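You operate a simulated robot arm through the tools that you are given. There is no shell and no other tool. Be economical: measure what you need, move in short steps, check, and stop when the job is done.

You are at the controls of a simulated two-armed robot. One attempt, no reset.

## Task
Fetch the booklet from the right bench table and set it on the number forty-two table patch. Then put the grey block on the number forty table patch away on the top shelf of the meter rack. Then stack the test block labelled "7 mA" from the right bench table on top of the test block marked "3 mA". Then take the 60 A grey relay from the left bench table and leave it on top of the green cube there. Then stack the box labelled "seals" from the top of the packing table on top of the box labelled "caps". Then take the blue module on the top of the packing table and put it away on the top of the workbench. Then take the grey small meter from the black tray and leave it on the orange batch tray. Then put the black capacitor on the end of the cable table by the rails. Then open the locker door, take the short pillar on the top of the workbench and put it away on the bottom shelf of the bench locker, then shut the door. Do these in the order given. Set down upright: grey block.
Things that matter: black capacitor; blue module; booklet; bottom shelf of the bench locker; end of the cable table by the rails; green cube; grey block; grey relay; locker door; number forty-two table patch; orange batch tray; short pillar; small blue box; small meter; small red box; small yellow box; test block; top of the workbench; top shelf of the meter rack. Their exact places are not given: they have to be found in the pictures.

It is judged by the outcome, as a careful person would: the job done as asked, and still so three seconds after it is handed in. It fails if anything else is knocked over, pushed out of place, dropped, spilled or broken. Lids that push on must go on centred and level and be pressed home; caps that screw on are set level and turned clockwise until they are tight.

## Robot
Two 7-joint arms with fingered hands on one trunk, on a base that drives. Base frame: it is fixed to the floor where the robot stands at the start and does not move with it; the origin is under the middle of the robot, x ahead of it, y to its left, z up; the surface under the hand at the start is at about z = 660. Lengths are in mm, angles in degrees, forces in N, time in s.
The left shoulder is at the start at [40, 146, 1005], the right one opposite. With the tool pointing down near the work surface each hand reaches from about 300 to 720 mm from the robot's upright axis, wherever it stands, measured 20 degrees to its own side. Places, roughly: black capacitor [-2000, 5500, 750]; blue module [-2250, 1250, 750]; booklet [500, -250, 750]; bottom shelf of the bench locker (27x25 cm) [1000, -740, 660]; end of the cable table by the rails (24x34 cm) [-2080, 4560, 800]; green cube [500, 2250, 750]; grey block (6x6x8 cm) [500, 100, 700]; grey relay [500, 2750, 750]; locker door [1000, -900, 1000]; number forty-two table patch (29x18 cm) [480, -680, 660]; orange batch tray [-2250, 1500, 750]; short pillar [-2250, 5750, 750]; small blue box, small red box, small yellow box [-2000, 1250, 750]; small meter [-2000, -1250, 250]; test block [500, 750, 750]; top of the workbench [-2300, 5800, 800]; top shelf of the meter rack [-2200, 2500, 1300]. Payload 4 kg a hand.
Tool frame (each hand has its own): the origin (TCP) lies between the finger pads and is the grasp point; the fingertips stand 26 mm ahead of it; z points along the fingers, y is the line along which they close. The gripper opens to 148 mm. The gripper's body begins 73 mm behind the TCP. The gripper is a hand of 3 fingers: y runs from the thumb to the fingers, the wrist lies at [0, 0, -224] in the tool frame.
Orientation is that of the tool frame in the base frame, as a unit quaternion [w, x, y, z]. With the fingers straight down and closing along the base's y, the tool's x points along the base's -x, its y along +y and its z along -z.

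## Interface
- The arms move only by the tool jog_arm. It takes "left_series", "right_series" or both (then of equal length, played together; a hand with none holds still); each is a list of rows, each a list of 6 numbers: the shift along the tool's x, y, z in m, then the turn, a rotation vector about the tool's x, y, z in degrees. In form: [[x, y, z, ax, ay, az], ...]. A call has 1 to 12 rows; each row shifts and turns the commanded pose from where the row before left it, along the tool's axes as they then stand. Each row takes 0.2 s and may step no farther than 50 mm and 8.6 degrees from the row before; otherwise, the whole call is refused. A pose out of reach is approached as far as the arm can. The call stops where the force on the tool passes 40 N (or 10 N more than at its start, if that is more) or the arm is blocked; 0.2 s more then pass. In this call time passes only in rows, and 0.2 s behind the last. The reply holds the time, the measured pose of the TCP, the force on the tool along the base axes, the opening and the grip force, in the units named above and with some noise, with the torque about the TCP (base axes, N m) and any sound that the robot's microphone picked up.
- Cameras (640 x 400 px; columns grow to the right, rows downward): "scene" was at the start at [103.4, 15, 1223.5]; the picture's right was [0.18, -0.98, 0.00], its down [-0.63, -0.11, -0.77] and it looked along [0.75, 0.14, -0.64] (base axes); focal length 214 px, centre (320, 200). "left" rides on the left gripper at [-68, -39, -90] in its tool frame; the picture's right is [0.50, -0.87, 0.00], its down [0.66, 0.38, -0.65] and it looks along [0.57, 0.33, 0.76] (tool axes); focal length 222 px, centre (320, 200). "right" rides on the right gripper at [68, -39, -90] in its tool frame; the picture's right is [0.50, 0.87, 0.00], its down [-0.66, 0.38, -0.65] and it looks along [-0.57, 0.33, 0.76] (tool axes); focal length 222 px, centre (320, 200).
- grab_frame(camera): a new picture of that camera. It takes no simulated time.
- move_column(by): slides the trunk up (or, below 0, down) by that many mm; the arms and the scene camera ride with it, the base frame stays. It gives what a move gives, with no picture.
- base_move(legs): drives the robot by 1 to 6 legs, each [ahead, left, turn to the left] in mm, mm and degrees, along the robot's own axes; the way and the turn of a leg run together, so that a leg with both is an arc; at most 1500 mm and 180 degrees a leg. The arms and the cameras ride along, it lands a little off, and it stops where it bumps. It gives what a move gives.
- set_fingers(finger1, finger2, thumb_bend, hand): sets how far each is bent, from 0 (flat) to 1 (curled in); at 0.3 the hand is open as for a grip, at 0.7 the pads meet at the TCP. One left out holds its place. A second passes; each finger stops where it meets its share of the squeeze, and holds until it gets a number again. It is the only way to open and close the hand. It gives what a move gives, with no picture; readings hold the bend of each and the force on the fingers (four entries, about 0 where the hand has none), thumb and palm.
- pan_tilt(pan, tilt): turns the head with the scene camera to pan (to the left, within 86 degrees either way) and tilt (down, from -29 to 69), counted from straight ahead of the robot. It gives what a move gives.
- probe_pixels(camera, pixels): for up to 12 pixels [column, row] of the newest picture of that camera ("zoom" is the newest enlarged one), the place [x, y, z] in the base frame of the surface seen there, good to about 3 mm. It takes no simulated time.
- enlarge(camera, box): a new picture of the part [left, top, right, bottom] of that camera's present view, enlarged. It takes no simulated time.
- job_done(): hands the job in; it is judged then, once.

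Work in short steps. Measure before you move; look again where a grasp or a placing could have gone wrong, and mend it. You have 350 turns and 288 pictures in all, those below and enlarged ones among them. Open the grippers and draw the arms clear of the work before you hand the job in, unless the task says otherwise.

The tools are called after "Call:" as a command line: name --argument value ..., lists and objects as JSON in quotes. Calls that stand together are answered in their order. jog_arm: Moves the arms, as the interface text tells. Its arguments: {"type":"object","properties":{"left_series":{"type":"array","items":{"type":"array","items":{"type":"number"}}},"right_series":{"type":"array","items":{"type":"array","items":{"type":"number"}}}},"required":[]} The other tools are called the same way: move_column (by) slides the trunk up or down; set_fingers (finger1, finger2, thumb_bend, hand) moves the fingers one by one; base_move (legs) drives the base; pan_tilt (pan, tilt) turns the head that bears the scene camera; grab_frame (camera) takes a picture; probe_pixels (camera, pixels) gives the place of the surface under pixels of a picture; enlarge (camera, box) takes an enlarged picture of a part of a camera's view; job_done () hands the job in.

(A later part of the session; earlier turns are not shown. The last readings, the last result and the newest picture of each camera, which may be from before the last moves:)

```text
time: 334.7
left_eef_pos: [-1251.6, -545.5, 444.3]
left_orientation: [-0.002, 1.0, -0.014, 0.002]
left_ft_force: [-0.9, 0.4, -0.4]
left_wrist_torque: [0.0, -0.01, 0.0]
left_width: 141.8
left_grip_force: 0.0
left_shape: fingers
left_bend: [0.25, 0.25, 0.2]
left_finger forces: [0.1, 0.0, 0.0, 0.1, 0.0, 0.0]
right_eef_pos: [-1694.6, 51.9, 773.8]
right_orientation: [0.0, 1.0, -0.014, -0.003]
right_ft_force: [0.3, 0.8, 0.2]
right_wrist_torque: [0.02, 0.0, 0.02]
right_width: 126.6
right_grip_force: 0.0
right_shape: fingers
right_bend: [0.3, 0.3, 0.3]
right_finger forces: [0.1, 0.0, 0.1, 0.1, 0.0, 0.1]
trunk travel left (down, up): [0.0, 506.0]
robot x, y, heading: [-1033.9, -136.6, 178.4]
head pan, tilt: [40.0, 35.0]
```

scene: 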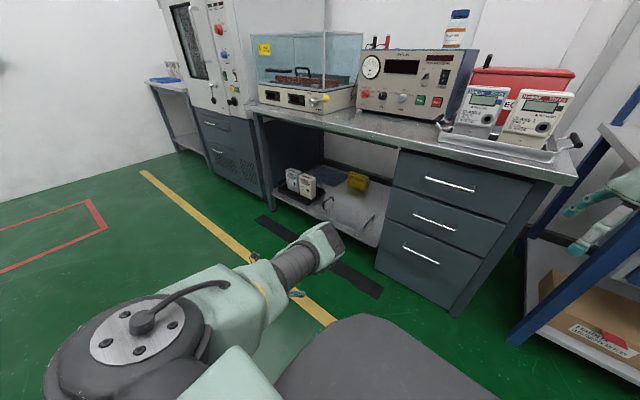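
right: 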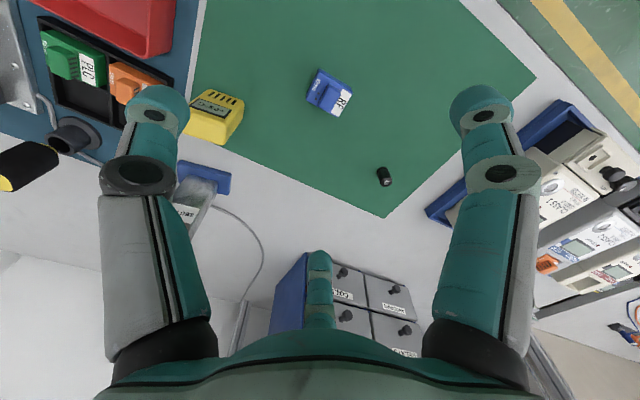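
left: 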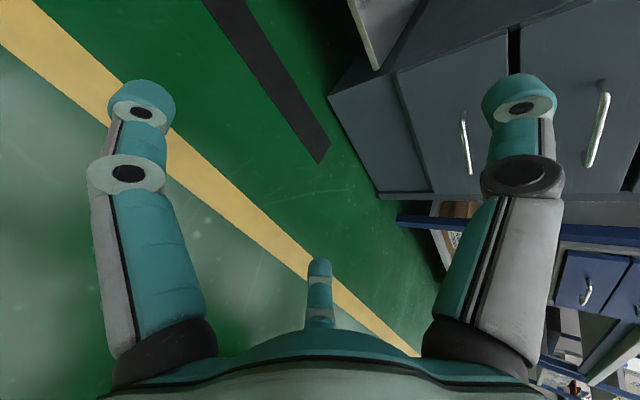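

Now extend forward and down in this orientation.

Call:
jog_arm --left_series '[[-0.045, -0.02, 0, 0, 0, 0], [-0.045, -0.02, 0, 0, 0, 0], [-0.045, -0.02, 0, 0, 0, 0], [-0.045, -0.02, 0, 0, 0, 0], [-0.045, -0.02, 0, 0, 0, 0], [-0.02, 0, 0, 0, 0, 0], [0, 0, 0.04, 0, 0, 0], [0, 0, 0.04, 0, 0, 0], [0, 0, 0.04, 0, 0, 0]]'

Call:
grab_frame --camera "scene"

```text
time: 336.7
left_eef_pos: [-1484.4, -439.9, 337.2]
left_orientation: [-0.003, 1.0, -0.014, -0.001]
left_ft_force: [0.1, -0.7, -0.1]
left_wrist_torque: [-0.01, 0.03, 0.01]
left_width: 141.6
left_grip_force: 0.1
left_shape: fingers
left_bend: [0.25, 0.25, 0.2]
left_finger forces: [0.1, 0.0, 0.0, 0.0, 0.0, 0.0]
left hand out of reach, approached as far as the arm can: row 8, 9
right_eef_pos: [-1695.2, 50.1, 774.1]
right_orientation: [-0.001, 1.0, -0.014, -0.002]
right_ft_force: [-0.2, 1.1, 0.2]
right_wrist_torque: [0.0, -0.01, -0.02]
right_width: 126.8
right_grip_force: 0.1
right_shape: fingers
right_bend: [0.3, 0.3, 0.3]
right_finger forces: [0.0, 0.0, 0.0, 0.0, 0.0, 0.0]
trunk travel left (down, up): [0.0, 506.0]
robot x, y, heading: [-1033.6, -134.6, 178.4]
head pan, tilt: [40.0, 35.0]
```

```text
155 pictures are left
```

scene: 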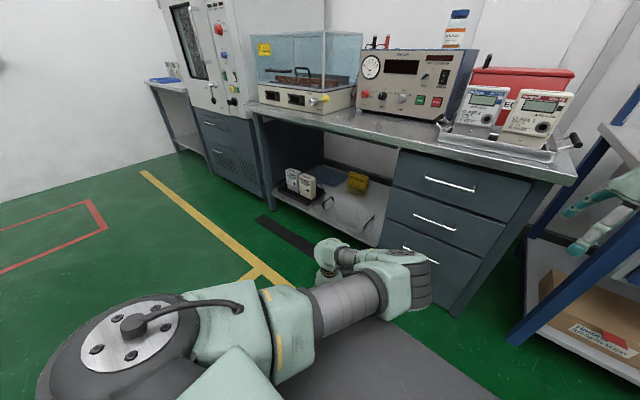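

Probe the elbow, forearm and hand heights in this posture.

Call:
probe_pixels --camera "scene" --pixels '[[405, 255], [410, 290], [360, 250], [330, 245], [345, 290], [290, 310], [430, 300]]'

```text
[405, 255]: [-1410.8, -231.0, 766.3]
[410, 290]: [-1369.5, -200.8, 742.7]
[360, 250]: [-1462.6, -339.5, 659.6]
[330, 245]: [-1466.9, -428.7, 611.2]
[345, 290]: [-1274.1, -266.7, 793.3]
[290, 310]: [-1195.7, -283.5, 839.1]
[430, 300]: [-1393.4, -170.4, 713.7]
```

That elbow posture would hit the table. I return to the earlier route (raise, roll 90°), this time tilting only 45°, and test again.

Call:
jog_arm --left_series '[[0.012, 0.006, -0.046, 0, 0, 0], [0.012, 0.006, -0.046, 0, 0, 0], [0.012, 0.006, -0.046, 0, 0, 0], [0.012, 0.006, -0.046, 0, 0, 0], [0.012, 0.006, -0.046, 0, 0, 0], [0.012, 0.006, -0.046, 0, 0, 0], [0.012, 0.006, -0.046, 0, 0, 0], [0.012, 0.006, -0.046, 0, 0, 0], [0.012, 0.006, -0.046, 0, 0, 0], [0.012, 0.006, -0.046, 0, 0, 0]]'

Call:
jog_arm --left_series '[[0, 0, 0, 0, 0, -8.2], [0, 0, 0, 0, 0, -8.2], [0, 0, 0, 0, 0, -8.2], [0, 0, 0, 0, 0, -8.2], [0, 0, 0, 0, 0, -8.2], [0, 0, 0, 0, 0, -8.2], [0, 0, 0, 0, 0, -8.2], [0, 0, 0, 0, 0, -8.2], [0, 0, 0, 0, 0, -8.2], [0, 0, 0, 0, 0, -8.2], [0, 0, 0, 0, 0, -8]]'

Call:
grab_frame --camera "scene"

```text
time: 338.9
left_eef_pos: [-1360.4, -510.3, 787.4]
left_orientation: [-0.012, 1.0, 0.006, 0.014]
left_ft_force: [0.1, 0.7, 0.4]
left_wrist_torque: [0.0, 0.03, -0.01]
left_width: 141.8
left_grip_force: 0.1
left_shape: fingers
left_bend: [0.25, 0.25, 0.2]
left_finger forces: [0.0, 0.0, 0.1, 0.0, 0.0, 0.0]
right_eef_pos: [-1694.7, 50.8, 774.1]
right_orientation: [-0.001, 1.0, -0.014, -0.004]
right_ft_force: [-0.7, -0.9, -0.9]
right_wrist_torque: [0.03, 0.01, 0.02]
right_width: 126.7
right_grip_force: 0.1
right_shape: fingers
right_bend: [0.3, 0.3, 0.3]
right_finger forces: [0.0, 0.0, 0.1, 0.0, 0.0, 0.1]
trunk travel left (down, up): [0.0, 506.0]
robot x, y, heading: [-1035.5, -137.3, 178.7]
head pan, tilt: [40.0, 35.0]
```

```text
time: 341.3
left_eef_pos: [-1367.9, -503.2, 799.5]
left_orientation: [0.0, 0.715, 0.699, 0.002]
left_ft_force: [-1.1, 0.3, 0.6]
left_wrist_torque: [-0.01, -0.01, 0.01]
left_width: 142.0
left_grip_force: 0.1
left_shape: fingers
left_bend: [0.25, 0.25, 0.2]
left_finger forces: [0.0, 0.0, 0.0, 0.1, 0.0, 0.1]
right_eef_pos: [-1694.4, 51.3, 773.9]
right_orientation: [0.0, 1.0, -0.014, -0.003]
right_ft_force: [-0.1, -0.4, -0.1]
right_wrist_torque: [0.0, 0.02, -0.01]
right_width: 126.7
right_grip_force: 0.0
right_shape: fingers
right_bend: [0.3, 0.3, 0.3]
right_finger forces: [0.0, 0.0, 0.0, 0.1, 0.0, 0.0]
trunk travel left (down, up): [0.0, 506.0]
robot x, y, heading: [-1036.0, -138.6, 178.8]
head pan, tilt: [40.0, 35.0]
```

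```text
154 pictures are left
```

scene: 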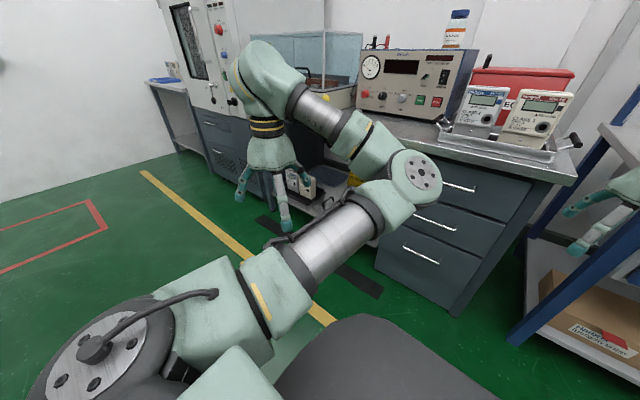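

Call:
jog_arm --left_series '[[0, 0, 0, 8.5, 0, 0], [0, 0, 0, 8.5, 0, 0], [0, 0, 0, 8.5, 0, 0], [0, 0, 0, 8.5, 0, 0], [0, 0, 0, 8.5, 0, 0]]'

Call:
jog_arm --left_series '[[0, 0.0324, 0.0354, 0, 0, 0], [0, 0.0324, 0.0354, 0, 0, 0], [0, 0.0324, 0.0354, 0, 0, 0], [0, 0.0324, 0.0354, 0, 0, 0], [0, 0.0324, 0.0354, 0, 0, 0], [0, 0.0324, 0.0354, 0, 0, 0], [0, 0.0324, 0.0354, 0, 0, 0], [0, 0.0324, 0.0354, 0, 0, 0], [0, 0.0324, 0.0354, 0, 0, 0], [0, 0.0324, 0.0354, 0, 0, 0], [0, 0.0324, 0.0354, 0, 0, 0]]'

Call:
grab_frame --camera "scene"

```text
time: 342.5
left_eef_pos: [-1379.5, -518.3, 813.0]
left_orientation: [-0.26, 0.667, 0.652, -0.25]
left_ft_force: [-0.8, -0.2, 0.2]
left_wrist_torque: [-0.02, 0.01, 0.02]
left_width: 142.0
left_grip_force: 0.0
left_shape: fingers
left_bend: [0.25, 0.25, 0.2]
left_finger forces: [0.0, 0.0, 0.0, 0.0, 0.1, 0.0]
left hand out of reach, approached as far as the arm can: row 5
right_eef_pos: [-1694.8, 49.7, 774.7]
right_orientation: [0.0, 1.0, -0.013, -0.004]
right_ft_force: [-0.6, 0.3, 0.4]
right_wrist_torque: [0.02, -0.01, -0.01]
right_width: 126.5
right_grip_force: 0.1
right_shape: fingers
right_bend: [0.3, 0.3, 0.3]
right_finger forces: [0.0, 0.0, 0.1, 0.0, 0.0, 0.0]
trunk travel left (down, up): [0.0, 506.0]
robot x, y, heading: [-1033.4, -135.2, 178.2]
head pan, tilt: [40.0, 35.0]
```

```text
time: 344.9
left_eef_pos: [-1390.9, -551.2, 313.3]
left_orientation: [-0.261, 0.668, 0.649, -0.253]
left_ft_force: [0.1, 0.1, -0.4]
left_wrist_torque: [-0.02, -0.01, -0.03]
left_width: 141.9
left_grip_force: 0.1
left_shape: fingers
left_bend: [0.25, 0.25, 0.2]
left_finger forces: [0.0, 0.1, 0.0, 0.1, 0.0, 0.1]
left hand out of reach, approached as far as the arm can: row 1, 2, 3, 11
right_eef_pos: [-1694.0, 50.8, 775.0]
right_orientation: [0.0, 1.0, -0.014, -0.003]
right_ft_force: [0.2, -0.2, -0.5]
right_wrist_torque: [0.0, 0.0, -0.04]
right_width: 126.7
right_grip_force: 0.0
right_shape: fingers
right_bend: [0.3, 0.3, 0.3]
right_finger forces: [0.0, 0.0, 0.1, 0.0, 0.1, 0.0]
trunk travel left (down, up): [0.0, 506.0]
robot x, y, heading: [-1032.7, -139.4, 178.4]
head pan, tilt: [40.0, 35.0]
```

```text
153 pictures are left
```

scene: 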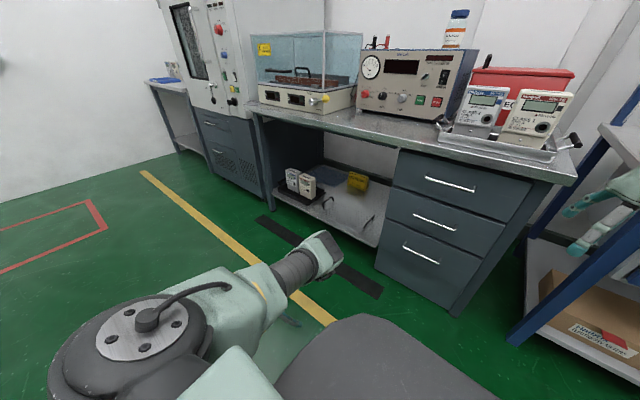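

z 313 reached at forward 358. Try to go forward 100 more.

Call:
jog_arm --left_series '[[0, -0.0147, 0.0135, 0, 0, 0], [0, -0.0147, 0.0135, 0, 0, 0], [0, -0.0147, 0.0135, 0, 0, 0], [0, -0.0147, 0.0135, 0, 0, 0], [0, -0.0147, 0.0135, 0, 0, 0]]'

Call:
probe_pixels --camera "scene" --pixels '[[322, 238], [335, 262], [310, 270], [285, 275], [260, 290]]'

```text
time: 346.1
left_eef_pos: [-1423.7, -549.4, 357.1]
left_orientation: [-0.261, 0.668, 0.65, -0.253]
left_ft_force: [0.2, -0.2, -0.4]
left_wrist_torque: [0.01, 0.0, 0.01]
left_width: 142.1
left_grip_force: 0.0
left_shape: fingers
left_bend: [0.25, 0.25, 0.2]
left_finger forces: [0.0, 0.1, 0.0, 0.1, 0.1, 0.0]
left hand out of reach, approached as far as the arm can: row 1, 2, 3, 4, 5
right_eef_pos: [-1694.2, 51.2, 773.7]
right_orientation: [0.0, 1.0, -0.014, -0.003]
right_ft_force: [0.1, 0.0, 0.1]
right_wrist_torque: [0.0, -0.01, 0.02]
right_width: 126.7
right_grip_force: 0.2
right_shape: fingers
right_bend: [0.3, 0.3, 0.3]
right_finger forces: [0.0, 0.0, 0.1, 0.0, 0.0, 0.0]
trunk travel left (down, up): [0.0, 506.0]
robot x, y, heading: [-1033.7, -132.0, 178.4]
head pan, tilt: [40.0, 35.0]
```

```text
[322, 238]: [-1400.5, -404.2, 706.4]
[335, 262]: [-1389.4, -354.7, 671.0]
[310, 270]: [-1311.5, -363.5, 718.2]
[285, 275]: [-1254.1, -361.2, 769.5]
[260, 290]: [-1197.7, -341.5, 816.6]
```

The elbow would conflict with the table edge; I want a more extended arm (forward ~600). From here: up, forward, then down.

Call:
jog_arm --left_series '[[0, -0.0324, -0.0354, 0, 0, 0], [0, -0.0324, -0.0354, 0, 0, 0], [0, -0.0324, -0.0354, 0, 0, 0], [0, -0.0324, -0.0354, 0, 0, 0], [0, -0.0324, -0.0354, 0, 0, 0], [0, -0.0295, 0.027, 0, 0, 0], [0, -0.0295, 0.027, 0, 0, 0], [0, -0.0295, 0.027, 0, 0, 0], [0, -0.0295, 0.027, 0, 0, 0], [0, -0.0295, 0.027, 0, 0, 0]]'

Call:
jog_arm --left_series '[[0, -0.0295, 0.027, 0, 0, 0], [0, 0.0324, 0.0354, 0, 0, 0], [0, 0.0324, 0.0354, 0, 0, 0], [0, 0.0324, 0.0354, 0, 0, 0], [0, 0.0324, 0.0354, 0, 0, 0], [0, 0.0324, 0.0354, 0, 0, 0], [0, 0.0324, 0.0354, 0, 0, 0]]'

```text
time: 348.3
left_eef_pos: [-1478.1, -549.1, 596.2]
left_orientation: [-0.259, 0.667, 0.652, -0.252]
left_ft_force: [0.4, -0.5, 0.8]
left_wrist_torque: [0.02, 0.01, -0.01]
left_width: 142.1
left_grip_force: 0.1
left_shape: fingers
left_bend: [0.25, 0.25, 0.2]
left_finger forces: [0.0, 0.0, 0.0, 0.1, 0.0, 0.0]
left hand out of reach, approached as far as the arm can: row 7, 8, 9, 10
right_eef_pos: [-1694.4, 50.9, 773.2]
right_orientation: [0.0, 1.0, -0.014, -0.003]
right_ft_force: [-1.2, 0.3, 0.2]
right_wrist_torque: [0.01, 0.01, 0.03]
right_width: 126.8
right_grip_force: 0.0
right_shape: fingers
right_bend: [0.3, 0.3, 0.3]
right_finger forces: [0.0, 0.0, 0.0, 0.2, 0.1, 0.0]
trunk travel left (down, up): [0.0, 506.0]
robot x, y, heading: [-1035.9, -138.4, 178.7]
head pan, tilt: [40.0, 35.0]
```

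```text
time: 349.9
left_eef_pos: [-1421.7, -634.9, 384.4]
left_orientation: [-0.261, 0.667, 0.651, -0.251]
left_ft_force: [-0.8, -0.1, 0.0]
left_wrist_torque: [0.01, -0.02, 0.01]
left_width: 142.5
left_grip_force: 0.1
left_shape: fingers
left_bend: [0.25, 0.25, 0.2]
left_finger forces: [0.1, 0.0, 0.1, 0.0, 0.0, 0.0]
left hand out of reach, approached as far as the arm can: row 1, 4, 5, 6, 7
right_eef_pos: [-1693.6, 48.8, 774.1]
right_orientation: [-0.001, 1.0, -0.013, -0.004]
right_ft_force: [0.5, -1.2, 0.4]
right_wrist_torque: [0.06, 0.01, 0.01]
right_width: 126.7
right_grip_force: 0.0
right_shape: fingers
right_bend: [0.3, 0.3, 0.3]
right_finger forces: [0.0, 0.1, 0.0, 0.0, 0.1, 0.0]
trunk travel left (down, up): [0.0, 506.0]
robot x, y, heading: [-1031.9, -137.3, 178.7]
head pan, tilt: [40.0, 35.0]
```

The −90° roll limits the reach. Since the hand has 120° symmetry, roll +30° gives an equivalent grip (finger 2 on top). I untilt, raise and roll to +30°.

Call:
jog_arm --left_series '[[0, -0.0324, -0.0354, 0, 0, 0], [0, -0.0324, -0.0354, 0, 0, 0], [0, -0.0324, -0.0354, 0, 0, 0], [0, -0.0324, -0.0354, 0, 0, 0], [0, -0.0324, -0.0354, 0, 0, 0], [0, 0, 0, -8.5, 0, 0], [0, 0, 0, -8.5, 0, 0], [0, 0, 0, -8.5, 0, 0], [0, 0, 0, -8.5, 0, 0], [0, 0, 0, -8.5, 0, 0], [0, 0, -0.04, 0, 0, 0], [0, 0, -0.04, 0, 0, 0]]'

Call:
jog_arm --left_series '[[0, 0, 0, 0, 0, 8.5], [0, 0, 0, 0, 0, 8.5], [0, 0, 0, 0, 0, 8.5], [0, 0, 0, 0, 0, 8.5], [0, 0, 0, 0, 0, 8.5], [0, 0, 0, 0, 0, 8.5], [0, 0, 0, 0, 0, 8.5], [0, 0, 0, 0, 0, 8.5], [0, 0, 0, 0, 0, 8.5], [0, 0, 0, 0, 0, 8.5], [0, 0, 0, 0, 0, 5]]'

```text
time: 352.5
left_eef_pos: [-1369.1, -649.9, 701.7]
left_orientation: [0.0, 0.717, 0.697, 0.003]
left_ft_force: [-0.5, 0.5, 0.1]
left_wrist_torque: [0.0, -0.03, -0.03]
left_width: 142.2
left_grip_force: 0.0
left_shape: fingers
left_bend: [0.25, 0.25, 0.2]
left_finger forces: [0.0, 0.1, 0.0, 0.0, 0.0, 0.0]
left hand out of reach, approached as far as the arm can: row 8, 9, 10, 12
right_eef_pos: [-1694.3, 52.1, 774.4]
right_orientation: [0.0, 1.0, -0.014, -0.003]
right_ft_force: [-0.9, 0.5, -0.8]
right_wrist_torque: [0.03, 0.0, -0.01]
right_width: 126.6
right_grip_force: 0.1
right_shape: fingers
right_bend: [0.3, 0.3, 0.3]
right_finger forces: [0.2, 0.0, 0.0, 0.0, 0.0, 0.0]
trunk travel left (down, up): [0.0, 506.0]
robot x, y, heading: [-1032.7, -140.3, 178.6]
head pan, tilt: [40.0, 35.0]
```

```text
time: 354.9
left_eef_pos: [-1369.2, -650.7, 699.2]
left_orientation: [-0.002, 1.0, -0.014, 0.002]
left_ft_force: [0.4, 0.1, -0.1]
left_wrist_torque: [0.0, 0.0, 0.0]
left_width: 142.4
left_grip_force: 0.1
left_shape: fingers
left_bend: [0.25, 0.25, 0.2]
left_finger forces: [0.1, 0.1, 0.0, 0.1, 0.0, 0.1]
right_eef_pos: [-1693.6, 50.8, 773.7]
right_orientation: [0.0, 1.0, -0.014, -0.003]
right_ft_force: [-0.5, -0.4, -0.4]
right_wrist_torque: [0.01, 0.0, 0.02]
right_width: 126.9
right_grip_force: 0.1
right_shape: fingers
right_bend: [0.3, 0.3, 0.3]
right_finger forces: [0.0, 0.0, 0.0, 0.0, 0.0, 0.1]
trunk travel left (down, up): [0.0, 506.0]
robot x, y, heading: [-1036.6, -137.0, 178.5]
head pan, tilt: [40.0, 35.0]
```

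Move forward, roll +30°, then start tilting 60° forward.

Call:
jog_arm --left_series '[[-0.042, -0.02, 0, 0, 0, 0], [-0.042, -0.02, 0, 0, 0, 0], [-0.042, -0.02, 0, 0, 0, 0], [-0.042, -0.02, 0, 0, 0, 0], [-0.042, -0.02, 0, 0, 0, 0], [-0.03, -0.02, 0, 0, 0, 0], [0, 0, 0, 0, 0, 7.9], [0, 0, 0, 0, 0, 7.9], [0, 0, 0, 0, 0, 7.9], [0, 0, 0, 0, 0, 7.9]]'

Call:
jog_arm --left_series '[[0, 0, 0, -4.25, -7.35, 0], [0, 0, 0, -4.25, -7.35, 0], [0, 0, 0, -4.25, -7.35, 0], [0, 0, 0, -4.25, -7.35, 0], [0, 0, 0, -4.25, -7.35, 0], [0, 0, 0, -4.25, -7.35, 0], [0, 0, 0, -4.25, -7.35, 0]]'

Call:
grab_frame --camera "scene"

```text
time: 357.1
left_eef_pos: [-1365.9, -626.3, 676.8]
left_orientation: [-0.002, 0.958, -0.286, 0.0]
left_ft_force: [0.3, 0.5, -1.3]
left_wrist_torque: [-0.05, 0.03, 0.01]
left_width: 142.2
left_grip_force: 0.0
left_shape: fingers
left_bend: [0.25, 0.25, 0.2]
left_finger forces: [0.0, 0.0, 0.1, 0.0, 0.0, 0.0]
left hand out of reach, approached as far as the arm can: row 1, 2, 3, 4, 5, 6
right_eef_pos: [-1695.5, 51.1, 774.2]
right_orientation: [0.0, 1.0, -0.014, -0.003]
right_ft_force: [-0.1, 0.6, 1.3]
right_wrist_torque: [0.0, 0.0, -0.01]
right_width: 127.1
right_grip_force: 0.0
right_shape: fingers
right_bend: [0.3, 0.3, 0.3]
right_finger forces: [0.0, 0.1, 0.0, 0.0, 0.0, 0.0]
trunk travel left (down, up): [0.0, 506.0]
robot x, y, heading: [-1038.2, -134.3, 178.5]
head pan, tilt: [40.0, 35.0]
```

```text
time: 358.7
left_eef_pos: [-1390.5, -621.3, 644.4]
left_orientation: [0.126, 0.844, -0.251, -0.457]
left_ft_force: [0.6, 0.9, 1.0]
left_wrist_torque: [0.0, 0.02, -0.01]
left_width: 142.5
left_grip_force: 0.1
left_shape: fingers
left_bend: [0.25, 0.25, 0.2]
left_finger forces: [0.1, 0.0, 0.1, 0.1, 0.0, 0.0]
left hand out of reach, approached as far as the arm can: row 2, 3, 4
right_eef_pos: [-1693.8, 50.1, 775.1]
right_orientation: [0.0, 1.0, -0.014, -0.002]
right_ft_force: [-0.5, -0.1, 0.5]
right_wrist_torque: [-0.01, 0.0, -0.02]
right_width: 126.8
right_grip_force: 0.1
right_shape: fingers
right_bend: [0.3, 0.3, 0.3]
right_finger forces: [0.0, 0.0, 0.0, 0.0, 0.1, 0.1]
trunk travel left (down, up): [0.0, 506.0]
robot x, y, heading: [-1033.8, -136.7, 178.6]
head pan, tilt: [40.0, 35.0]
```

```text
152 pictures are left
```

scene: 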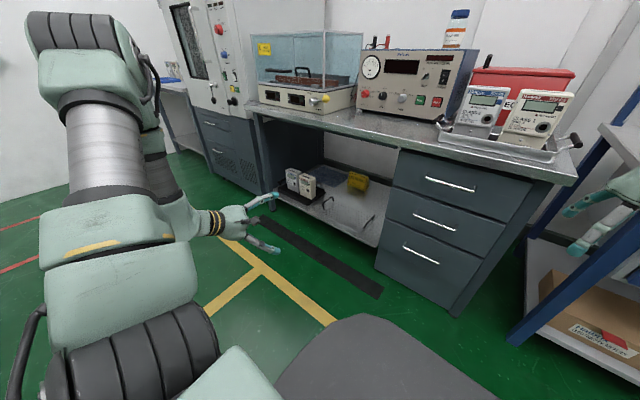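

A new branch with the elbow out and up. Try forward 200 and down.

Call:
jog_arm --left_series '[[-0.0182, 0.0123, 0.0334, 0, 0, 0], [-0.0182, 0.0123, 0.0334, 0, 0, 0], [-0.0182, 0.0123, 0.0334, 0, 0, 0], [-0.0182, 0.0123, 0.0334, 0, 0, 0], [-0.0182, 0.0123, 0.0334, 0, 0, 0], [0.0283, -0.0177, 0.022, 0, 0, 0], [0.0283, -0.0177, 0.022, 0, 0, 0], [0.0283, -0.0177, 0.022, 0, 0, 0], [0.0283, -0.0177, 0.022, 0, 0, 0], [0.0283, -0.0177, 0.022, 0, 0, 0], [0.0283, -0.0177, 0.022, 0, 0, 0]]'

Call:
grab_frame --camera "scene"

```text
time: 361.1
left_eef_pos: [-1590.2, -621.2, 405.4]
left_orientation: [0.128, 0.844, -0.251, -0.456]
left_ft_force: [0.2, -0.5, -0.3]
left_wrist_torque: [-0.02, -0.01, -0.02]
left_width: 142.3
left_grip_force: 0.0
left_shape: fingers
left_bend: [0.25, 0.25, 0.2]
left_finger forces: [0.0, 0.0, 0.1, 0.1, 0.0, 0.1]
right_eef_pos: [-1694.2, 48.6, 772.5]
right_orientation: [-0.001, 1.0, -0.015, -0.003]
right_ft_force: [0.2, -0.1, 1.2]
right_wrist_torque: [-0.02, 0.01, -0.02]
right_width: 126.8
right_grip_force: 0.1
right_shape: fingers
right_bend: [0.3, 0.3, 0.3]
right_finger forces: [0.2, 0.0, 0.0, 0.0, 0.1, 0.0]
trunk travel left (down, up): [0.0, 506.0]
robot x, y, heading: [-1034.0, -138.1, 178.4]
head pan, tilt: [40.0, 35.0]
```

```text
151 pictures are left
```

scene: 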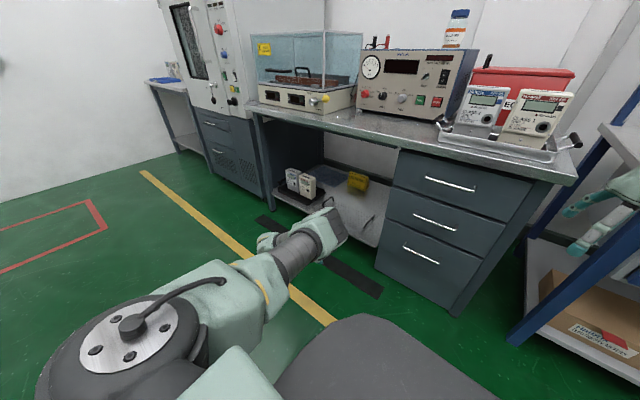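

Now it works: forward 556 at z 405 with the arm sloping down. Go down 105 mm more.

Call:
jog_arm --left_series '[[0.0283, -0.0177, 0.022, 0, 0, 0], [0.0283, -0.0177, 0.022, 0, 0, 0], [0.0178, -0.011, 0.0138, 0, 0, 0]]'

Call:
grab_frame --camera "scene"

Call:
probe_pixels --camera "scene" --pixels '[[330, 220], [325, 250], [295, 260], [270, 275], [272, 240], [240, 285], [340, 240]]'

```text
time: 361.9
left_eef_pos: [-1590.4, -623.1, 300.7]
left_orientation: [0.127, 0.844, -0.251, -0.456]
left_ft_force: [0.0, -0.2, -0.6]
left_wrist_torque: [-0.03, -0.03, -0.02]
left_width: 142.0
left_grip_force: 0.0
left_shape: fingers
left_bend: [0.25, 0.25, 0.2]
left_finger forces: [0.1, 0.0, 0.1, 0.0, 0.0, 0.1]
right_eef_pos: [-1694.4, 50.5, 773.5]
right_orientation: [0.0, 1.0, -0.014, -0.002]
right_ft_force: [-0.1, -0.8, 0.3]
right_wrist_torque: [0.0, 0.02, 0.0]
right_width: 126.7
right_grip_force: 0.1
right_shape: fingers
right_bend: [0.3, 0.3, 0.3]
right_finger forces: [0.0, 0.0, 0.0, 0.0, 0.0, 0.0]
trunk travel left (down, up): [0.0, 506.0]
robot x, y, heading: [-1035.9, -138.8, 178.3]
head pan, tilt: [40.0, 35.0]
```

```text
150 pictures are left
```

scene: 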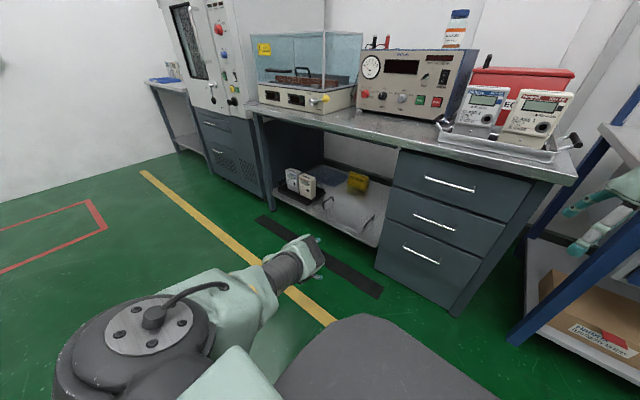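

```text
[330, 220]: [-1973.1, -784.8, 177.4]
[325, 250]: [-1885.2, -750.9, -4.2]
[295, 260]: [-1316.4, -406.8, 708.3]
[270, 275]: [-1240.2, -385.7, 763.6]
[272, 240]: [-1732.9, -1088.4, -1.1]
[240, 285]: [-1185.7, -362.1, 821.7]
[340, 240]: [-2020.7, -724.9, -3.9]
```

Probe the elbow's top and extent now.

Call:
probe_pixels --camera "scene" --pixels '[[300, 238], [310, 245], [315, 255], [318, 265], [290, 250], [275, 262], [300, 275]]'

Call:
grab_frame --camera "left"

```text
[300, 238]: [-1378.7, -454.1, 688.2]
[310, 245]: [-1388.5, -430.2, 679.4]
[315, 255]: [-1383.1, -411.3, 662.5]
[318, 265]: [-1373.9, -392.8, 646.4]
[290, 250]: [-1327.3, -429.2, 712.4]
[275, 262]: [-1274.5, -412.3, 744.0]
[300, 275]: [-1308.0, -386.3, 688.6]
```

```text
149 pictures are left
```

left: 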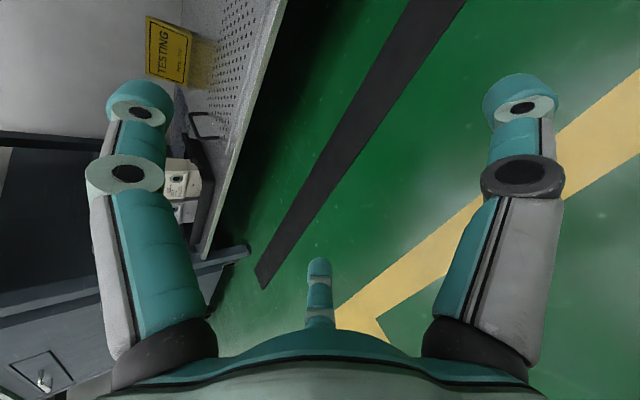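

Elbow stays under/before the table edge. Now retract the right arm so it will not hit the table, raise the left TCP to z≈430 and set the finger openings.

Call:
jog_arm --right_series '[[0.045, -0.01, -0.008, 0, 0, 0], [0.045, -0.01, -0.008, 0, 0, 0], [0.045, -0.01, -0.008, 0, 0, 0], [0.045, -0.01, -0.008, 0, 0, 0], [0.045, -0.01, 0, 0, 0, 0], [0.045, -0.01, 0, 0, 0, 0], [0.045, -0.01, 0, 0, 0, 0], [0.045, -0.01, 0, 0, 0, 0], [0.04, -0.01, 0, 0, 0, 0]]' --left_series '[[-0.0283, 0.0177, -0.022, 0, 0, 0], [-0.0283, 0.0177, -0.022, 0, 0, 0], [-0.0283, 0.0177, -0.022, 0, 0, 0], [-0.007, 0.0044, -0.0055, 0, 0, 0], [0, 0, 0, 0, 0, 0], [0, 0, 0, 0, 0, 0], [0, 0, 0, 0, 0, 0], [0, 0, 0, 0, 0, 0], [0, 0, 0, 0, 0, 0]]'

Call:
set_fingers --hand "left" --finger1 0.2 --finger2 0.2 --thumb_bend 0.28

```text
time: 363.9
left_eef_pos: [-1593.4, -622.4, 428.5]
left_orientation: [0.128, 0.844, -0.25, -0.457]
left_ft_force: [-0.6, 0.7, 0.4]
left_wrist_torque: [0.0, 0.0, -0.06]
left_width: 142.4
left_grip_force: 0.0
left_shape: fingers
left_bend: [0.25, 0.25, 0.2]
left_finger forces: [0.1, 0.0, 0.1, 0.0, 0.1, 0.1]
right_eef_pos: [-1646.0, 87.7, 899.4]
right_orientation: [0.0, 1.0, -0.014, -0.003]
right_ft_force: [-0.3, 0.8, 0.8]
right_wrist_torque: [-0.01, 0.02, 0.01]
right_width: 126.7
right_grip_force: 0.0
right_shape: fingers
right_bend: [0.3, 0.3, 0.3]
right_finger forces: [0.0, 0.0, 0.0, 0.1, 0.0, 0.0]
right hand out of reach, approached as far as the arm can: row 1, 2, 3, 4, 5, 6, 7, 8, 9
trunk travel left (down, up): [0.0, 506.0]
robot x, y, heading: [-1035.6, -135.2, 178.4]
head pan, tilt: [40.0, 35.0]
```

```text
time: 364.9
left_eef_pos: [-1592.7, -622.5, 428.3]
left_orientation: [0.128, 0.844, -0.251, -0.457]
left_ft_force: [-0.5, 0.7, -0.2]
left_wrist_torque: [-0.02, -0.02, -0.03]
left_width: 139.1
left_grip_force: 0.1
left_shape: fingers
left_bend: [0.2, 0.2, 0.28]
left_finger forces: [0.1, 0.0, 0.0, 0.1, 0.1, 0.0]
right_eef_pos: [-1645.0, 88.1, 896.9]
right_orientation: [0.0, 1.0, -0.014, -0.002]
right_ft_force: [0.8, 0.1, 0.2]
right_wrist_torque: [0.01, 0.0, 0.0]
right_width: 126.8
right_grip_force: 0.1
right_shape: fingers
right_bend: [0.3, 0.3, 0.3]
right_finger forces: [0.1, 0.0, 0.1, 0.0, 0.1, 0.0]
trunk travel left (down, up): [0.0, 506.0]
robot x, y, heading: [-1033.0, -135.3, 178.6]
head pan, tilt: [40.0, 35.0]
```

Right hand drifted up instead; lower it first, then pull back.

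Call:
jog_arm --right_series '[[0, 0, 0.05, 0, 0, 0], [0, 0, 0.05, 0, 0, 0], [0, 0, 0.05, 0, 0, 0], [0, 0, 0.05, 0, 0, 0], [0.045, 0, 0, 0, 0, 0], [0.045, 0, 0, 0, 0, 0], [0.045, 0, 0, 0, 0, 0], [0.045, 0, 0, 0, 0, 0], [0.045, 0, 0, 0, 0, 0], [0.045, 0, 0, 0, 0, 0], [0.045, 0, 0, 0, 0, 0]]'

```text
time: 367.3
left_eef_pos: [-1592.1, -622.8, 429.7]
left_orientation: [0.127, 0.844, -0.251, -0.457]
left_ft_force: [-0.1, -0.6, 0.0]
left_wrist_torque: [-0.01, 0.02, 0.03]
left_width: 139.0
left_grip_force: 0.1
left_shape: fingers
left_bend: [0.2, 0.2, 0.28]
left_finger forces: [0.1, 0.0, 0.1, 0.0, 0.1, 0.1]
right_eef_pos: [-1700.1, 86.6, 744.9]
right_orientation: [0.0, 1.0, -0.014, -0.002]
right_ft_force: [-0.3, 0.3, 0.2]
right_wrist_torque: [0.01, 0.01, -0.02]
right_width: 126.9
right_grip_force: 0.1
right_shape: fingers
right_bend: [0.3, 0.3, 0.3]
right_finger forces: [0.1, 0.0, 0.1, 0.0, 0.0, 0.0]
right hand out of reach, approached as far as the arm can: row 1, 2, 3, 4, 5, 6, 7, 8, 9, 10, 11
trunk travel left (down, up): [0.0, 506.0]
robot x, y, heading: [-1032.5, -138.8, 178.5]
head pan, tilt: [40.0, 35.0]
```

Call:
jog_arm --right_series '[[0.01, 0, 0, 0, 0, 0], [0.01, 0, 0, 0, 0, 0], [0.0, -0.02, 0, 0, 0, 0], [0.0, -0.02, 0, 0, 0, 0], [0.02, -0.02, 0, 0, 0, 0], [0.02, -0.02, 0, 0, 0, 0], [0.02, -0.02, 0, 0, 0, 0], [0.02, -0.02, 0, 0, 0, 0]]'

Call:
pan_tilt --pan -30 --tilt 35

Call:
grab_frame --camera "scene"

```text
time: 369.1
left_eef_pos: [-1592.4, -622.1, 429.7]
left_orientation: [0.127, 0.844, -0.251, -0.457]
left_ft_force: [-0.5, -0.4, -0.4]
left_wrist_torque: [0.01, 0.02, 0.04]
left_width: 139.1
left_grip_force: 0.0
left_shape: fingers
left_bend: [0.2, 0.2, 0.28]
left_finger forces: [0.0, 0.1, 0.0, 0.0, 0.0, 0.0]
right_eef_pos: [-1679.8, 216.6, 759.8]
right_orientation: [0.001, 1.0, -0.015, -0.001]
right_ft_force: [0.2, -0.3, -0.4]
right_wrist_torque: [0.04, 0.0, 0.01]
right_width: 126.8
right_grip_force: 0.1
right_shape: fingers
right_bend: [0.3, 0.3, 0.3]
right_finger forces: [0.1, 0.1, 0.0, 0.1, 0.0, 0.0]
right hand out of reach, approached as far as the arm can: row 1, 2, 5, 6, 7, 8
trunk travel left (down, up): [0.0, 506.0]
robot x, y, heading: [-1035.4, -138.2, 178.5]
head pan, tilt: [40.0, 35.0]
```

```text
time: 370.5
left_eef_pos: [-1593.3, -621.5, 429.0]
left_orientation: [0.128, 0.844, -0.251, -0.457]
left_ft_force: [0.0, 0.2, 0.5]
left_wrist_torque: [0.02, -0.01, 0.03]
left_width: 139.1
left_grip_force: 0.0
left_shape: fingers
left_bend: [0.2, 0.2, 0.28]
left_finger forces: [0.1, 0.1, 0.0, 0.1, 0.1, 0.0]
right_eef_pos: [-1680.0, 216.6, 760.5]
right_orientation: [0.0, 1.0, -0.013, -0.001]
right_ft_force: [-0.8, 0.2, -0.2]
right_wrist_torque: [-0.01, 0.0, -0.02]
right_width: 126.5
right_grip_force: 0.1
right_shape: fingers
right_bend: [0.3, 0.3, 0.3]
right_finger forces: [0.1, 0.1, 0.1, 0.0, 0.0, 0.0]
trunk travel left (down, up): [0.0, 506.0]
robot x, y, heading: [-1034.3, -135.3, 178.6]
head pan, tilt: [-30.0, 35.0]
```

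```text
148 pictures are left
```

scene: 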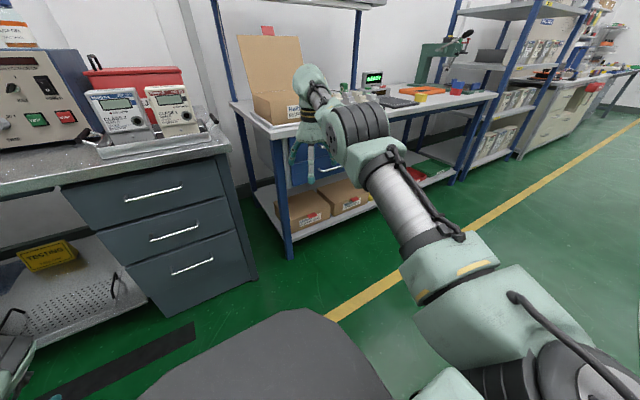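

Try the initial-like pose: inward and up to shoulder level, then back.

Call:
jog_arm --right_series '[[0, 0.045, -0.015, 0, 0, 0], [0, 0.045, -0.015, 0, 0, 0], [0, 0.045, -0.015, 0, 0, 0], [0, 0.045, -0.015, 0, 0, 0], [0.03, 0.03, -0.015, 0, 0, 0], [0.03, 0.03, -0.0, 0, 0, 0], [0.03, 0.0, 0, 0, 0, 0], [0.03, 0, 0, 0, 0, 0], [0.03, 0, 0, 0, 0, 0], [0.03, 0, 0, 0, 0, 0], [0.03, 0, 0, 0, 0, 0]]'

```text
time: 372.9
left_eef_pos: [-1591.5, -621.5, 429.5]
left_orientation: [0.127, 0.844, -0.251, -0.457]
left_ft_force: [-0.5, 0.0, -0.3]
left_wrist_torque: [0.03, 0.01, 0.01]
left_width: 139.0
left_grip_force: 0.1
left_shape: fingers
left_bend: [0.2, 0.2, 0.28]
left_finger forces: [0.0, 0.0, 0.0, 0.0, 0.1, 0.0]
right_eef_pos: [-1686.5, 88.4, 804.9]
right_orientation: [0.0, 1.0, -0.015, -0.003]
right_ft_force: [0.6, -0.6, -0.4]
right_wrist_torque: [0.03, -0.01, 0.01]
right_width: 126.8
right_grip_force: 0.1
right_shape: fingers
right_bend: [0.3, 0.3, 0.3]
right_finger forces: [0.1, 0.0, 0.0, 0.0, 0.0, 0.0]
right hand out of reach, approached as far as the arm can: row 1, 3, 4, 5, 6, 7, 8, 9, 10, 11
trunk travel left (down, up): [0.0, 506.0]
robot x, y, heading: [-1036.2, -135.7, 178.5]
head pan, tilt: [-30.0, 35.0]
```

Rotate the right tool's yaw to free the posture, then pull back.

Call:
jog_arm --right_series '[[0, 0, 0, 0, 0, -8], [0, 0, 0, 0, 0, -8], [0, 0, 0, 0, 0, -8], [0, 0, 0, 0, 0, -8], [0.03, -0.015, 0, 0, 0, 0], [0.03, -0.015, 0, 0, 0, 0], [0.03, -0.015, 0, 0, 0, 0], [0.03, -0.015, 0, 0, 0, 0]]'

Call:
jog_arm --right_series '[[0, 0, 0, 0, 8, 0], [0, 0, 0, 0, 8, 0], [0, 0, 0, 0, 8, 0], [0.03, -0.015, 0, 0, 0, 0], [0.03, -0.015, 0, 0, 0, 0], [0.03, -0.015, 0, 0, 0, 0], [0.03, -0.015, 0, 0, 0, 0]]'

```text
time: 374.7
left_eef_pos: [-1592.8, -621.3, 427.5]
left_orientation: [0.128, 0.844, -0.251, -0.457]
left_ft_force: [-0.4, -0.1, 0.2]
left_wrist_torque: [-0.02, -0.01, 0.0]
left_width: 139.2
left_grip_force: 0.1
left_shape: fingers
left_bend: [0.2, 0.2, 0.28]
left_finger forces: [0.1, 0.0, 0.0, 0.0, 0.0, 0.0]
right_eef_pos: [-1664.6, 206.4, 823.7]
right_orientation: [-0.001, 0.965, 0.262, -0.002]
right_ft_force: [0.6, -0.4, 0.1]
right_wrist_torque: [-0.03, 0.01, 0.0]
right_width: 126.6
right_grip_force: 0.1
right_shape: fingers
right_bend: [0.3, 0.3, 0.3]
right_finger forces: [0.0, 0.1, 0.1, 0.0, 0.0, 0.0]
right hand out of reach, approached as far as the arm can: row 5, 6, 7, 8
trunk travel left (down, up): [0.0, 506.0]
robot x, y, heading: [-1038.3, -137.7, 178.7]
head pan, tilt: [-30.0, 35.0]
```

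```text
time: 376.3
left_eef_pos: [-1593.1, -621.6, 428.3]
left_orientation: [0.128, 0.844, -0.251, -0.457]
left_ft_force: [-0.5, -0.1, -0.8]
left_wrist_torque: [0.01, 0.0, 0.02]
left_width: 139.1
left_grip_force: 0.0
left_shape: fingers
left_bend: [0.2, 0.2, 0.28]
left_finger forces: [0.0, 0.0, 0.0, 0.0, 0.1, 0.0]
right_eef_pos: [-1618.4, 329.7, 834.5]
right_orientation: [0.001, 0.965, 0.262, -0.001]
right_ft_force: [0.0, 0.0, 0.3]
right_wrist_torque: [0.01, 0.02, -0.01]
right_width: 126.6
right_grip_force: 0.0
right_shape: fingers
right_bend: [0.3, 0.3, 0.3]
right_finger forces: [0.0, 0.0, 0.0, 0.0, 0.1, 0.1]
right hand out of reach, approached as far as the arm can: row 1, 2, 3, 4, 5, 6, 7
trunk travel left (down, up): [0.0, 506.0]
robot x, y, heading: [-1037.7, -137.8, 178.5]
head pan, tilt: [-30.0, 35.0]
```

The right arm seems at a joint limit while extended; tilting the tool outward should bring the wrist nearer. Try that.

Call:
jog_arm --right_series '[[0, 0, 0, 0, -8, 0], [0, 0, 0, 0, -8, 0], [0, 0, 0, 0, -8, 0], [0, 0, 0, 0, -8, 0], [0, 0, 0, 0, -8, 0]]'

Call:
jog_arm --right_series '[[0.02, 0, -0.02, 0, 0, 0], [0.02, 0, -0.02, 0, 0, 0], [0.02, 0, -0.02, 0, 0, 0], [0.02, 0, -0.02, 0, 0, 0], [0.02, 0, -0.02, 0, 0, 0]]'

```text
time: 377.5
left_eef_pos: [-1592.9, -621.9, 428.7]
left_orientation: [0.127, 0.844, -0.251, -0.457]
left_ft_force: [0.2, -0.6, -0.5]
left_wrist_torque: [0.01, -0.02, -0.01]
left_width: 139.0
left_grip_force: 0.1
left_shape: fingers
left_bend: [0.2, 0.2, 0.28]
left_finger forces: [0.0, 0.0, 0.0, 0.1, 0.0, 0.0]
right_eef_pos: [-1687.8, 368.9, 861.3]
right_orientation: [0.092, 0.906, 0.247, -0.331]
right_ft_force: [-0.8, -0.2, -0.3]
right_wrist_torque: [-0.01, 0.01, 0.02]
right_width: 126.8
right_grip_force: 0.0
right_shape: fingers
right_bend: [0.3, 0.3, 0.3]
right_finger forces: [0.0, 0.0, 0.0, 0.0, 0.0, 0.1]
right hand out of reach, approached as far as the arm can: row 1, 2, 3, 4, 5
trunk travel left (down, up): [0.0, 506.0]
robot x, y, heading: [-1033.0, -135.9, 178.7]
head pan, tilt: [-30.0, 35.0]
```

```text
time: 378.7
left_eef_pos: [-1592.0, -621.1, 427.8]
left_orientation: [0.127, 0.844, -0.251, -0.456]
left_ft_force: [-0.3, -0.1, -0.9]
left_wrist_torque: [0.01, -0.01, 0.0]
left_width: 139.1
left_grip_force: 0.2
left_shape: fingers
left_bend: [0.2, 0.2, 0.28]
left_finger forces: [0.0, 0.0, 0.0, 0.0, 0.0, 0.1]
right_eef_pos: [-1588.3, 463.9, 886.0]
right_orientation: [0.09, 0.906, 0.246, -0.332]
right_ft_force: [0.1, -0.1, -0.5]
right_wrist_torque: [-0.03, -0.01, 0.0]
right_width: 126.6
right_grip_force: 0.0
right_shape: fingers
right_bend: [0.3, 0.3, 0.3]
right_finger forces: [0.0, 0.1, 0.1, 0.0, 0.1, 0.1]
right hand out of reach, approached as far as the arm can: row 1, 2, 3, 4, 5
trunk travel left (down, up): [0.0, 506.0]
robot x, y, heading: [-1037.0, -135.2, 178.7]
head pan, tilt: [-30.0, 35.0]
```

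Swing the right arm further back along +x.

Call:
jog_arm --right_series '[[0.0264, 0.0202, -0.0223, 0, 0, 0], [0.0264, 0.0202, -0.0223, 0, 0, 0], [0.0264, 0.0202, -0.0223, 0, 0, 0], [0.0264, 0.0202, -0.0223, 0, 0, 0], [0.0264, 0.0202, -0.0223, 0, 0, 0], [0.0264, 0.0202, -0.0223, 0, 0, 0], [0.0264, 0.0202, -0.0223, 0, 0, 0], [0.0264, 0.0202, -0.0223, 0, 0, 0]]'

Call:
pan_tilt --pan -60 --tilt 35

Call:
grab_frame --camera "scene"

```text
time: 380.5
left_eef_pos: [-1592.7, -621.6, 430.0]
left_orientation: [0.128, 0.844, -0.251, -0.456]
left_ft_force: [0.3, -0.5, 0.4]
left_wrist_torque: [0.0, 0.02, -0.02]
left_width: 139.2
left_grip_force: 0.0
left_shape: fingers
left_bend: [0.2, 0.2, 0.28]
left_finger forces: [0.0, 0.0, 0.0, 0.0, 0.0, 0.0]
right_eef_pos: [-1374.2, 560.8, 939.5]
right_orientation: [0.091, 0.907, 0.243, -0.333]
right_ft_force: [0.3, 0.8, -0.3]
right_wrist_torque: [-0.02, 0.02, -0.03]
right_width: 126.9
right_grip_force: 0.0
right_shape: fingers
right_bend: [0.3, 0.3, 0.3]
right_finger forces: [0.2, 0.0, 0.0, 0.0, 0.0, 0.0]
right hand out of reach, approached as far as the arm can: row 1, 2, 3, 4, 5, 6, 7, 8
trunk travel left (down, up): [0.0, 506.0]
robot x, y, heading: [-1037.8, -137.6, 178.6]
head pan, tilt: [-30.0, 35.0]
```

```text
time: 381.4
left_eef_pos: [-1593.1, -622.4, 428.5]
left_orientation: [0.127, 0.844, -0.251, -0.457]
left_ft_force: [0.1, -0.6, -0.6]
left_wrist_torque: [-0.01, 0.06, 0.0]
left_width: 139.0
left_grip_force: 0.0
left_shape: fingers
left_bend: [0.2, 0.2, 0.28]
left_finger forces: [0.0, 0.0, 0.0, 0.1, 0.0, 0.0]
right_eef_pos: [-1374.5, 559.4, 938.5]
right_orientation: [0.091, 0.907, 0.243, -0.332]
right_ft_force: [0.2, -0.9, 0.1]
right_wrist_torque: [0.02, 0.0, 0.01]
right_width: 126.5
right_grip_force: 0.0
right_shape: fingers
right_bend: [0.3, 0.3, 0.3]
right_finger forces: [0.0, 0.0, 0.0, 0.0, 0.0, 0.1]
trunk travel left (down, up): [0.0, 506.0]
robot x, y, heading: [-1034.4, -134.3, 178.4]
head pan, tilt: [-60.0, 35.0]
```

```text
147 pictures are left
```

scene: 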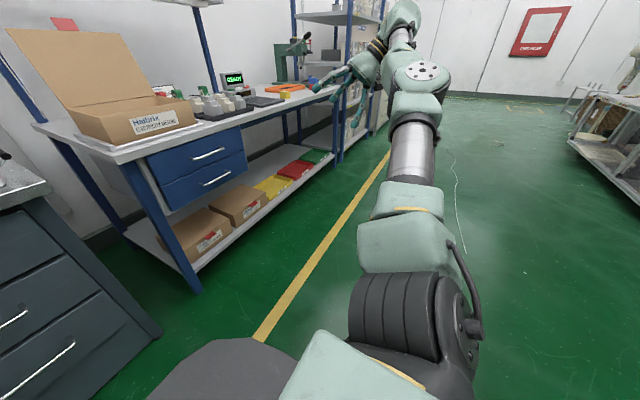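

The right arm is now parked out to the side, clear of the tables. Drive the robot in front of the bay: left 580, then forward 390.

Call:
base_move --legs '[[0, 0, 1.5], [0, 580, 0], [390, 0, 0]]'

Call:
pan_tilt --pan 45 --tilt 40

Call:
grab_frame --camera "scene"

Call:
grab_frame --camera "left"

```text
time: 387.1
left_eef_pos: [-1969.8, -1212.1, 428.4]
left_orientation: [0.134, 0.848, -0.239, -0.454]
left_ft_force: [-0.2, 0.1, -0.5]
left_wrist_torque: [0.01, -0.01, -0.01]
left_width: 139.2
left_grip_force: 0.1
left_shape: fingers
left_bend: [0.2, 0.2, 0.28]
left_finger forces: [0.0, 0.1, 0.0, 0.0, 0.1, 0.0]
right_eef_pos: [-1782.8, -24.5, 938.6]
right_orientation: [0.095, 0.903, 0.254, -0.332]
right_ft_force: [0.4, -0.4, 0.2]
right_wrist_torque: [0.01, -0.03, 0.02]
right_width: 126.7
right_grip_force: 0.1
right_shape: fingers
right_bend: [0.3, 0.3, 0.3]
right_finger forces: [0.0, 0.0, 0.0, 0.1, 0.1, 0.1]
trunk travel left (down, up): [0.0, 506.0]
robot x, y, heading: [-1424.8, -716.5, 180.1]
head pan, tilt: [-60.0, 35.0]
```

```text
time: 388.9
left_eef_pos: [-1970.5, -1212.1, 428.7]
left_orientation: [0.133, 0.847, -0.24, -0.455]
left_ft_force: [0.2, -0.5, -0.1]
left_wrist_torque: [0.01, 0.02, 0.02]
left_width: 139.1
left_grip_force: 0.1
left_shape: fingers
left_bend: [0.2, 0.2, 0.28]
left_finger forces: [0.0, 0.0, 0.0, 0.1, 0.1, 0.0]
right_eef_pos: [-1783.0, -24.6, 939.5]
right_orientation: [0.095, 0.903, 0.255, -0.331]
right_ft_force: [0.4, 0.0, -0.1]
right_wrist_torque: [0.01, -0.01, 0.04]
right_width: 126.6
right_grip_force: 0.1
right_shape: fingers
right_bend: [0.3, 0.3, 0.3]
right_finger forces: [0.1, 0.0, 0.1, 0.1, 0.1, 0.0]
trunk travel left (down, up): [0.0, 506.0]
robot x, y, heading: [-1426.4, -711.8, 180.2]
head pan, tilt: [45.0, 40.0]
```

```text
146 pictures are left
```

scene: 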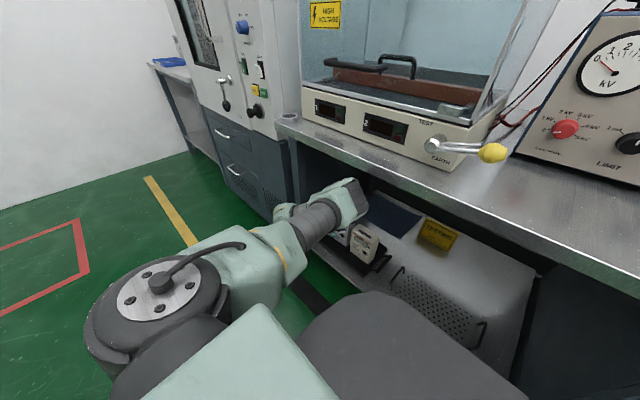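

```text
145 pictures are left
```

left: 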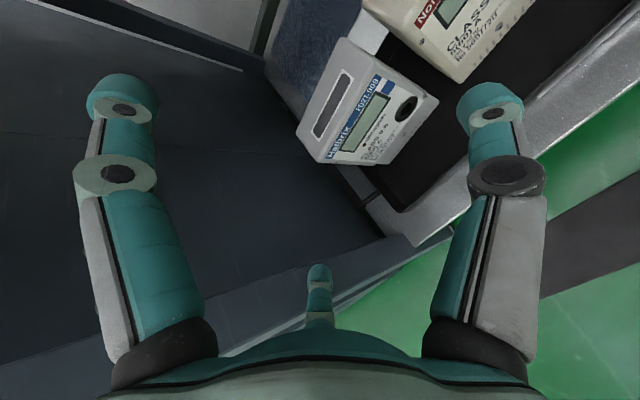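

Probe the meter's top corners in the left camera.

Call:
probe_pixels --camera "left" --pixels '[[345, 42], [298, 130], [322, 163], [436, 100], [385, 160], [392, 70], [415, 62], [462, 78], [365, 15]]'

```text
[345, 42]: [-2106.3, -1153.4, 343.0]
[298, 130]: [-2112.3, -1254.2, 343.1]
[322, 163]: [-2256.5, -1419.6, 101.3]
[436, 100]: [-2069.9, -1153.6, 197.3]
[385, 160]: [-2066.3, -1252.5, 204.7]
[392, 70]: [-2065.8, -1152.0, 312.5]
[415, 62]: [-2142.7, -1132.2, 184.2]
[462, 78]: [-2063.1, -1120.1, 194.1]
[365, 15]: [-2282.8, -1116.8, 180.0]
```

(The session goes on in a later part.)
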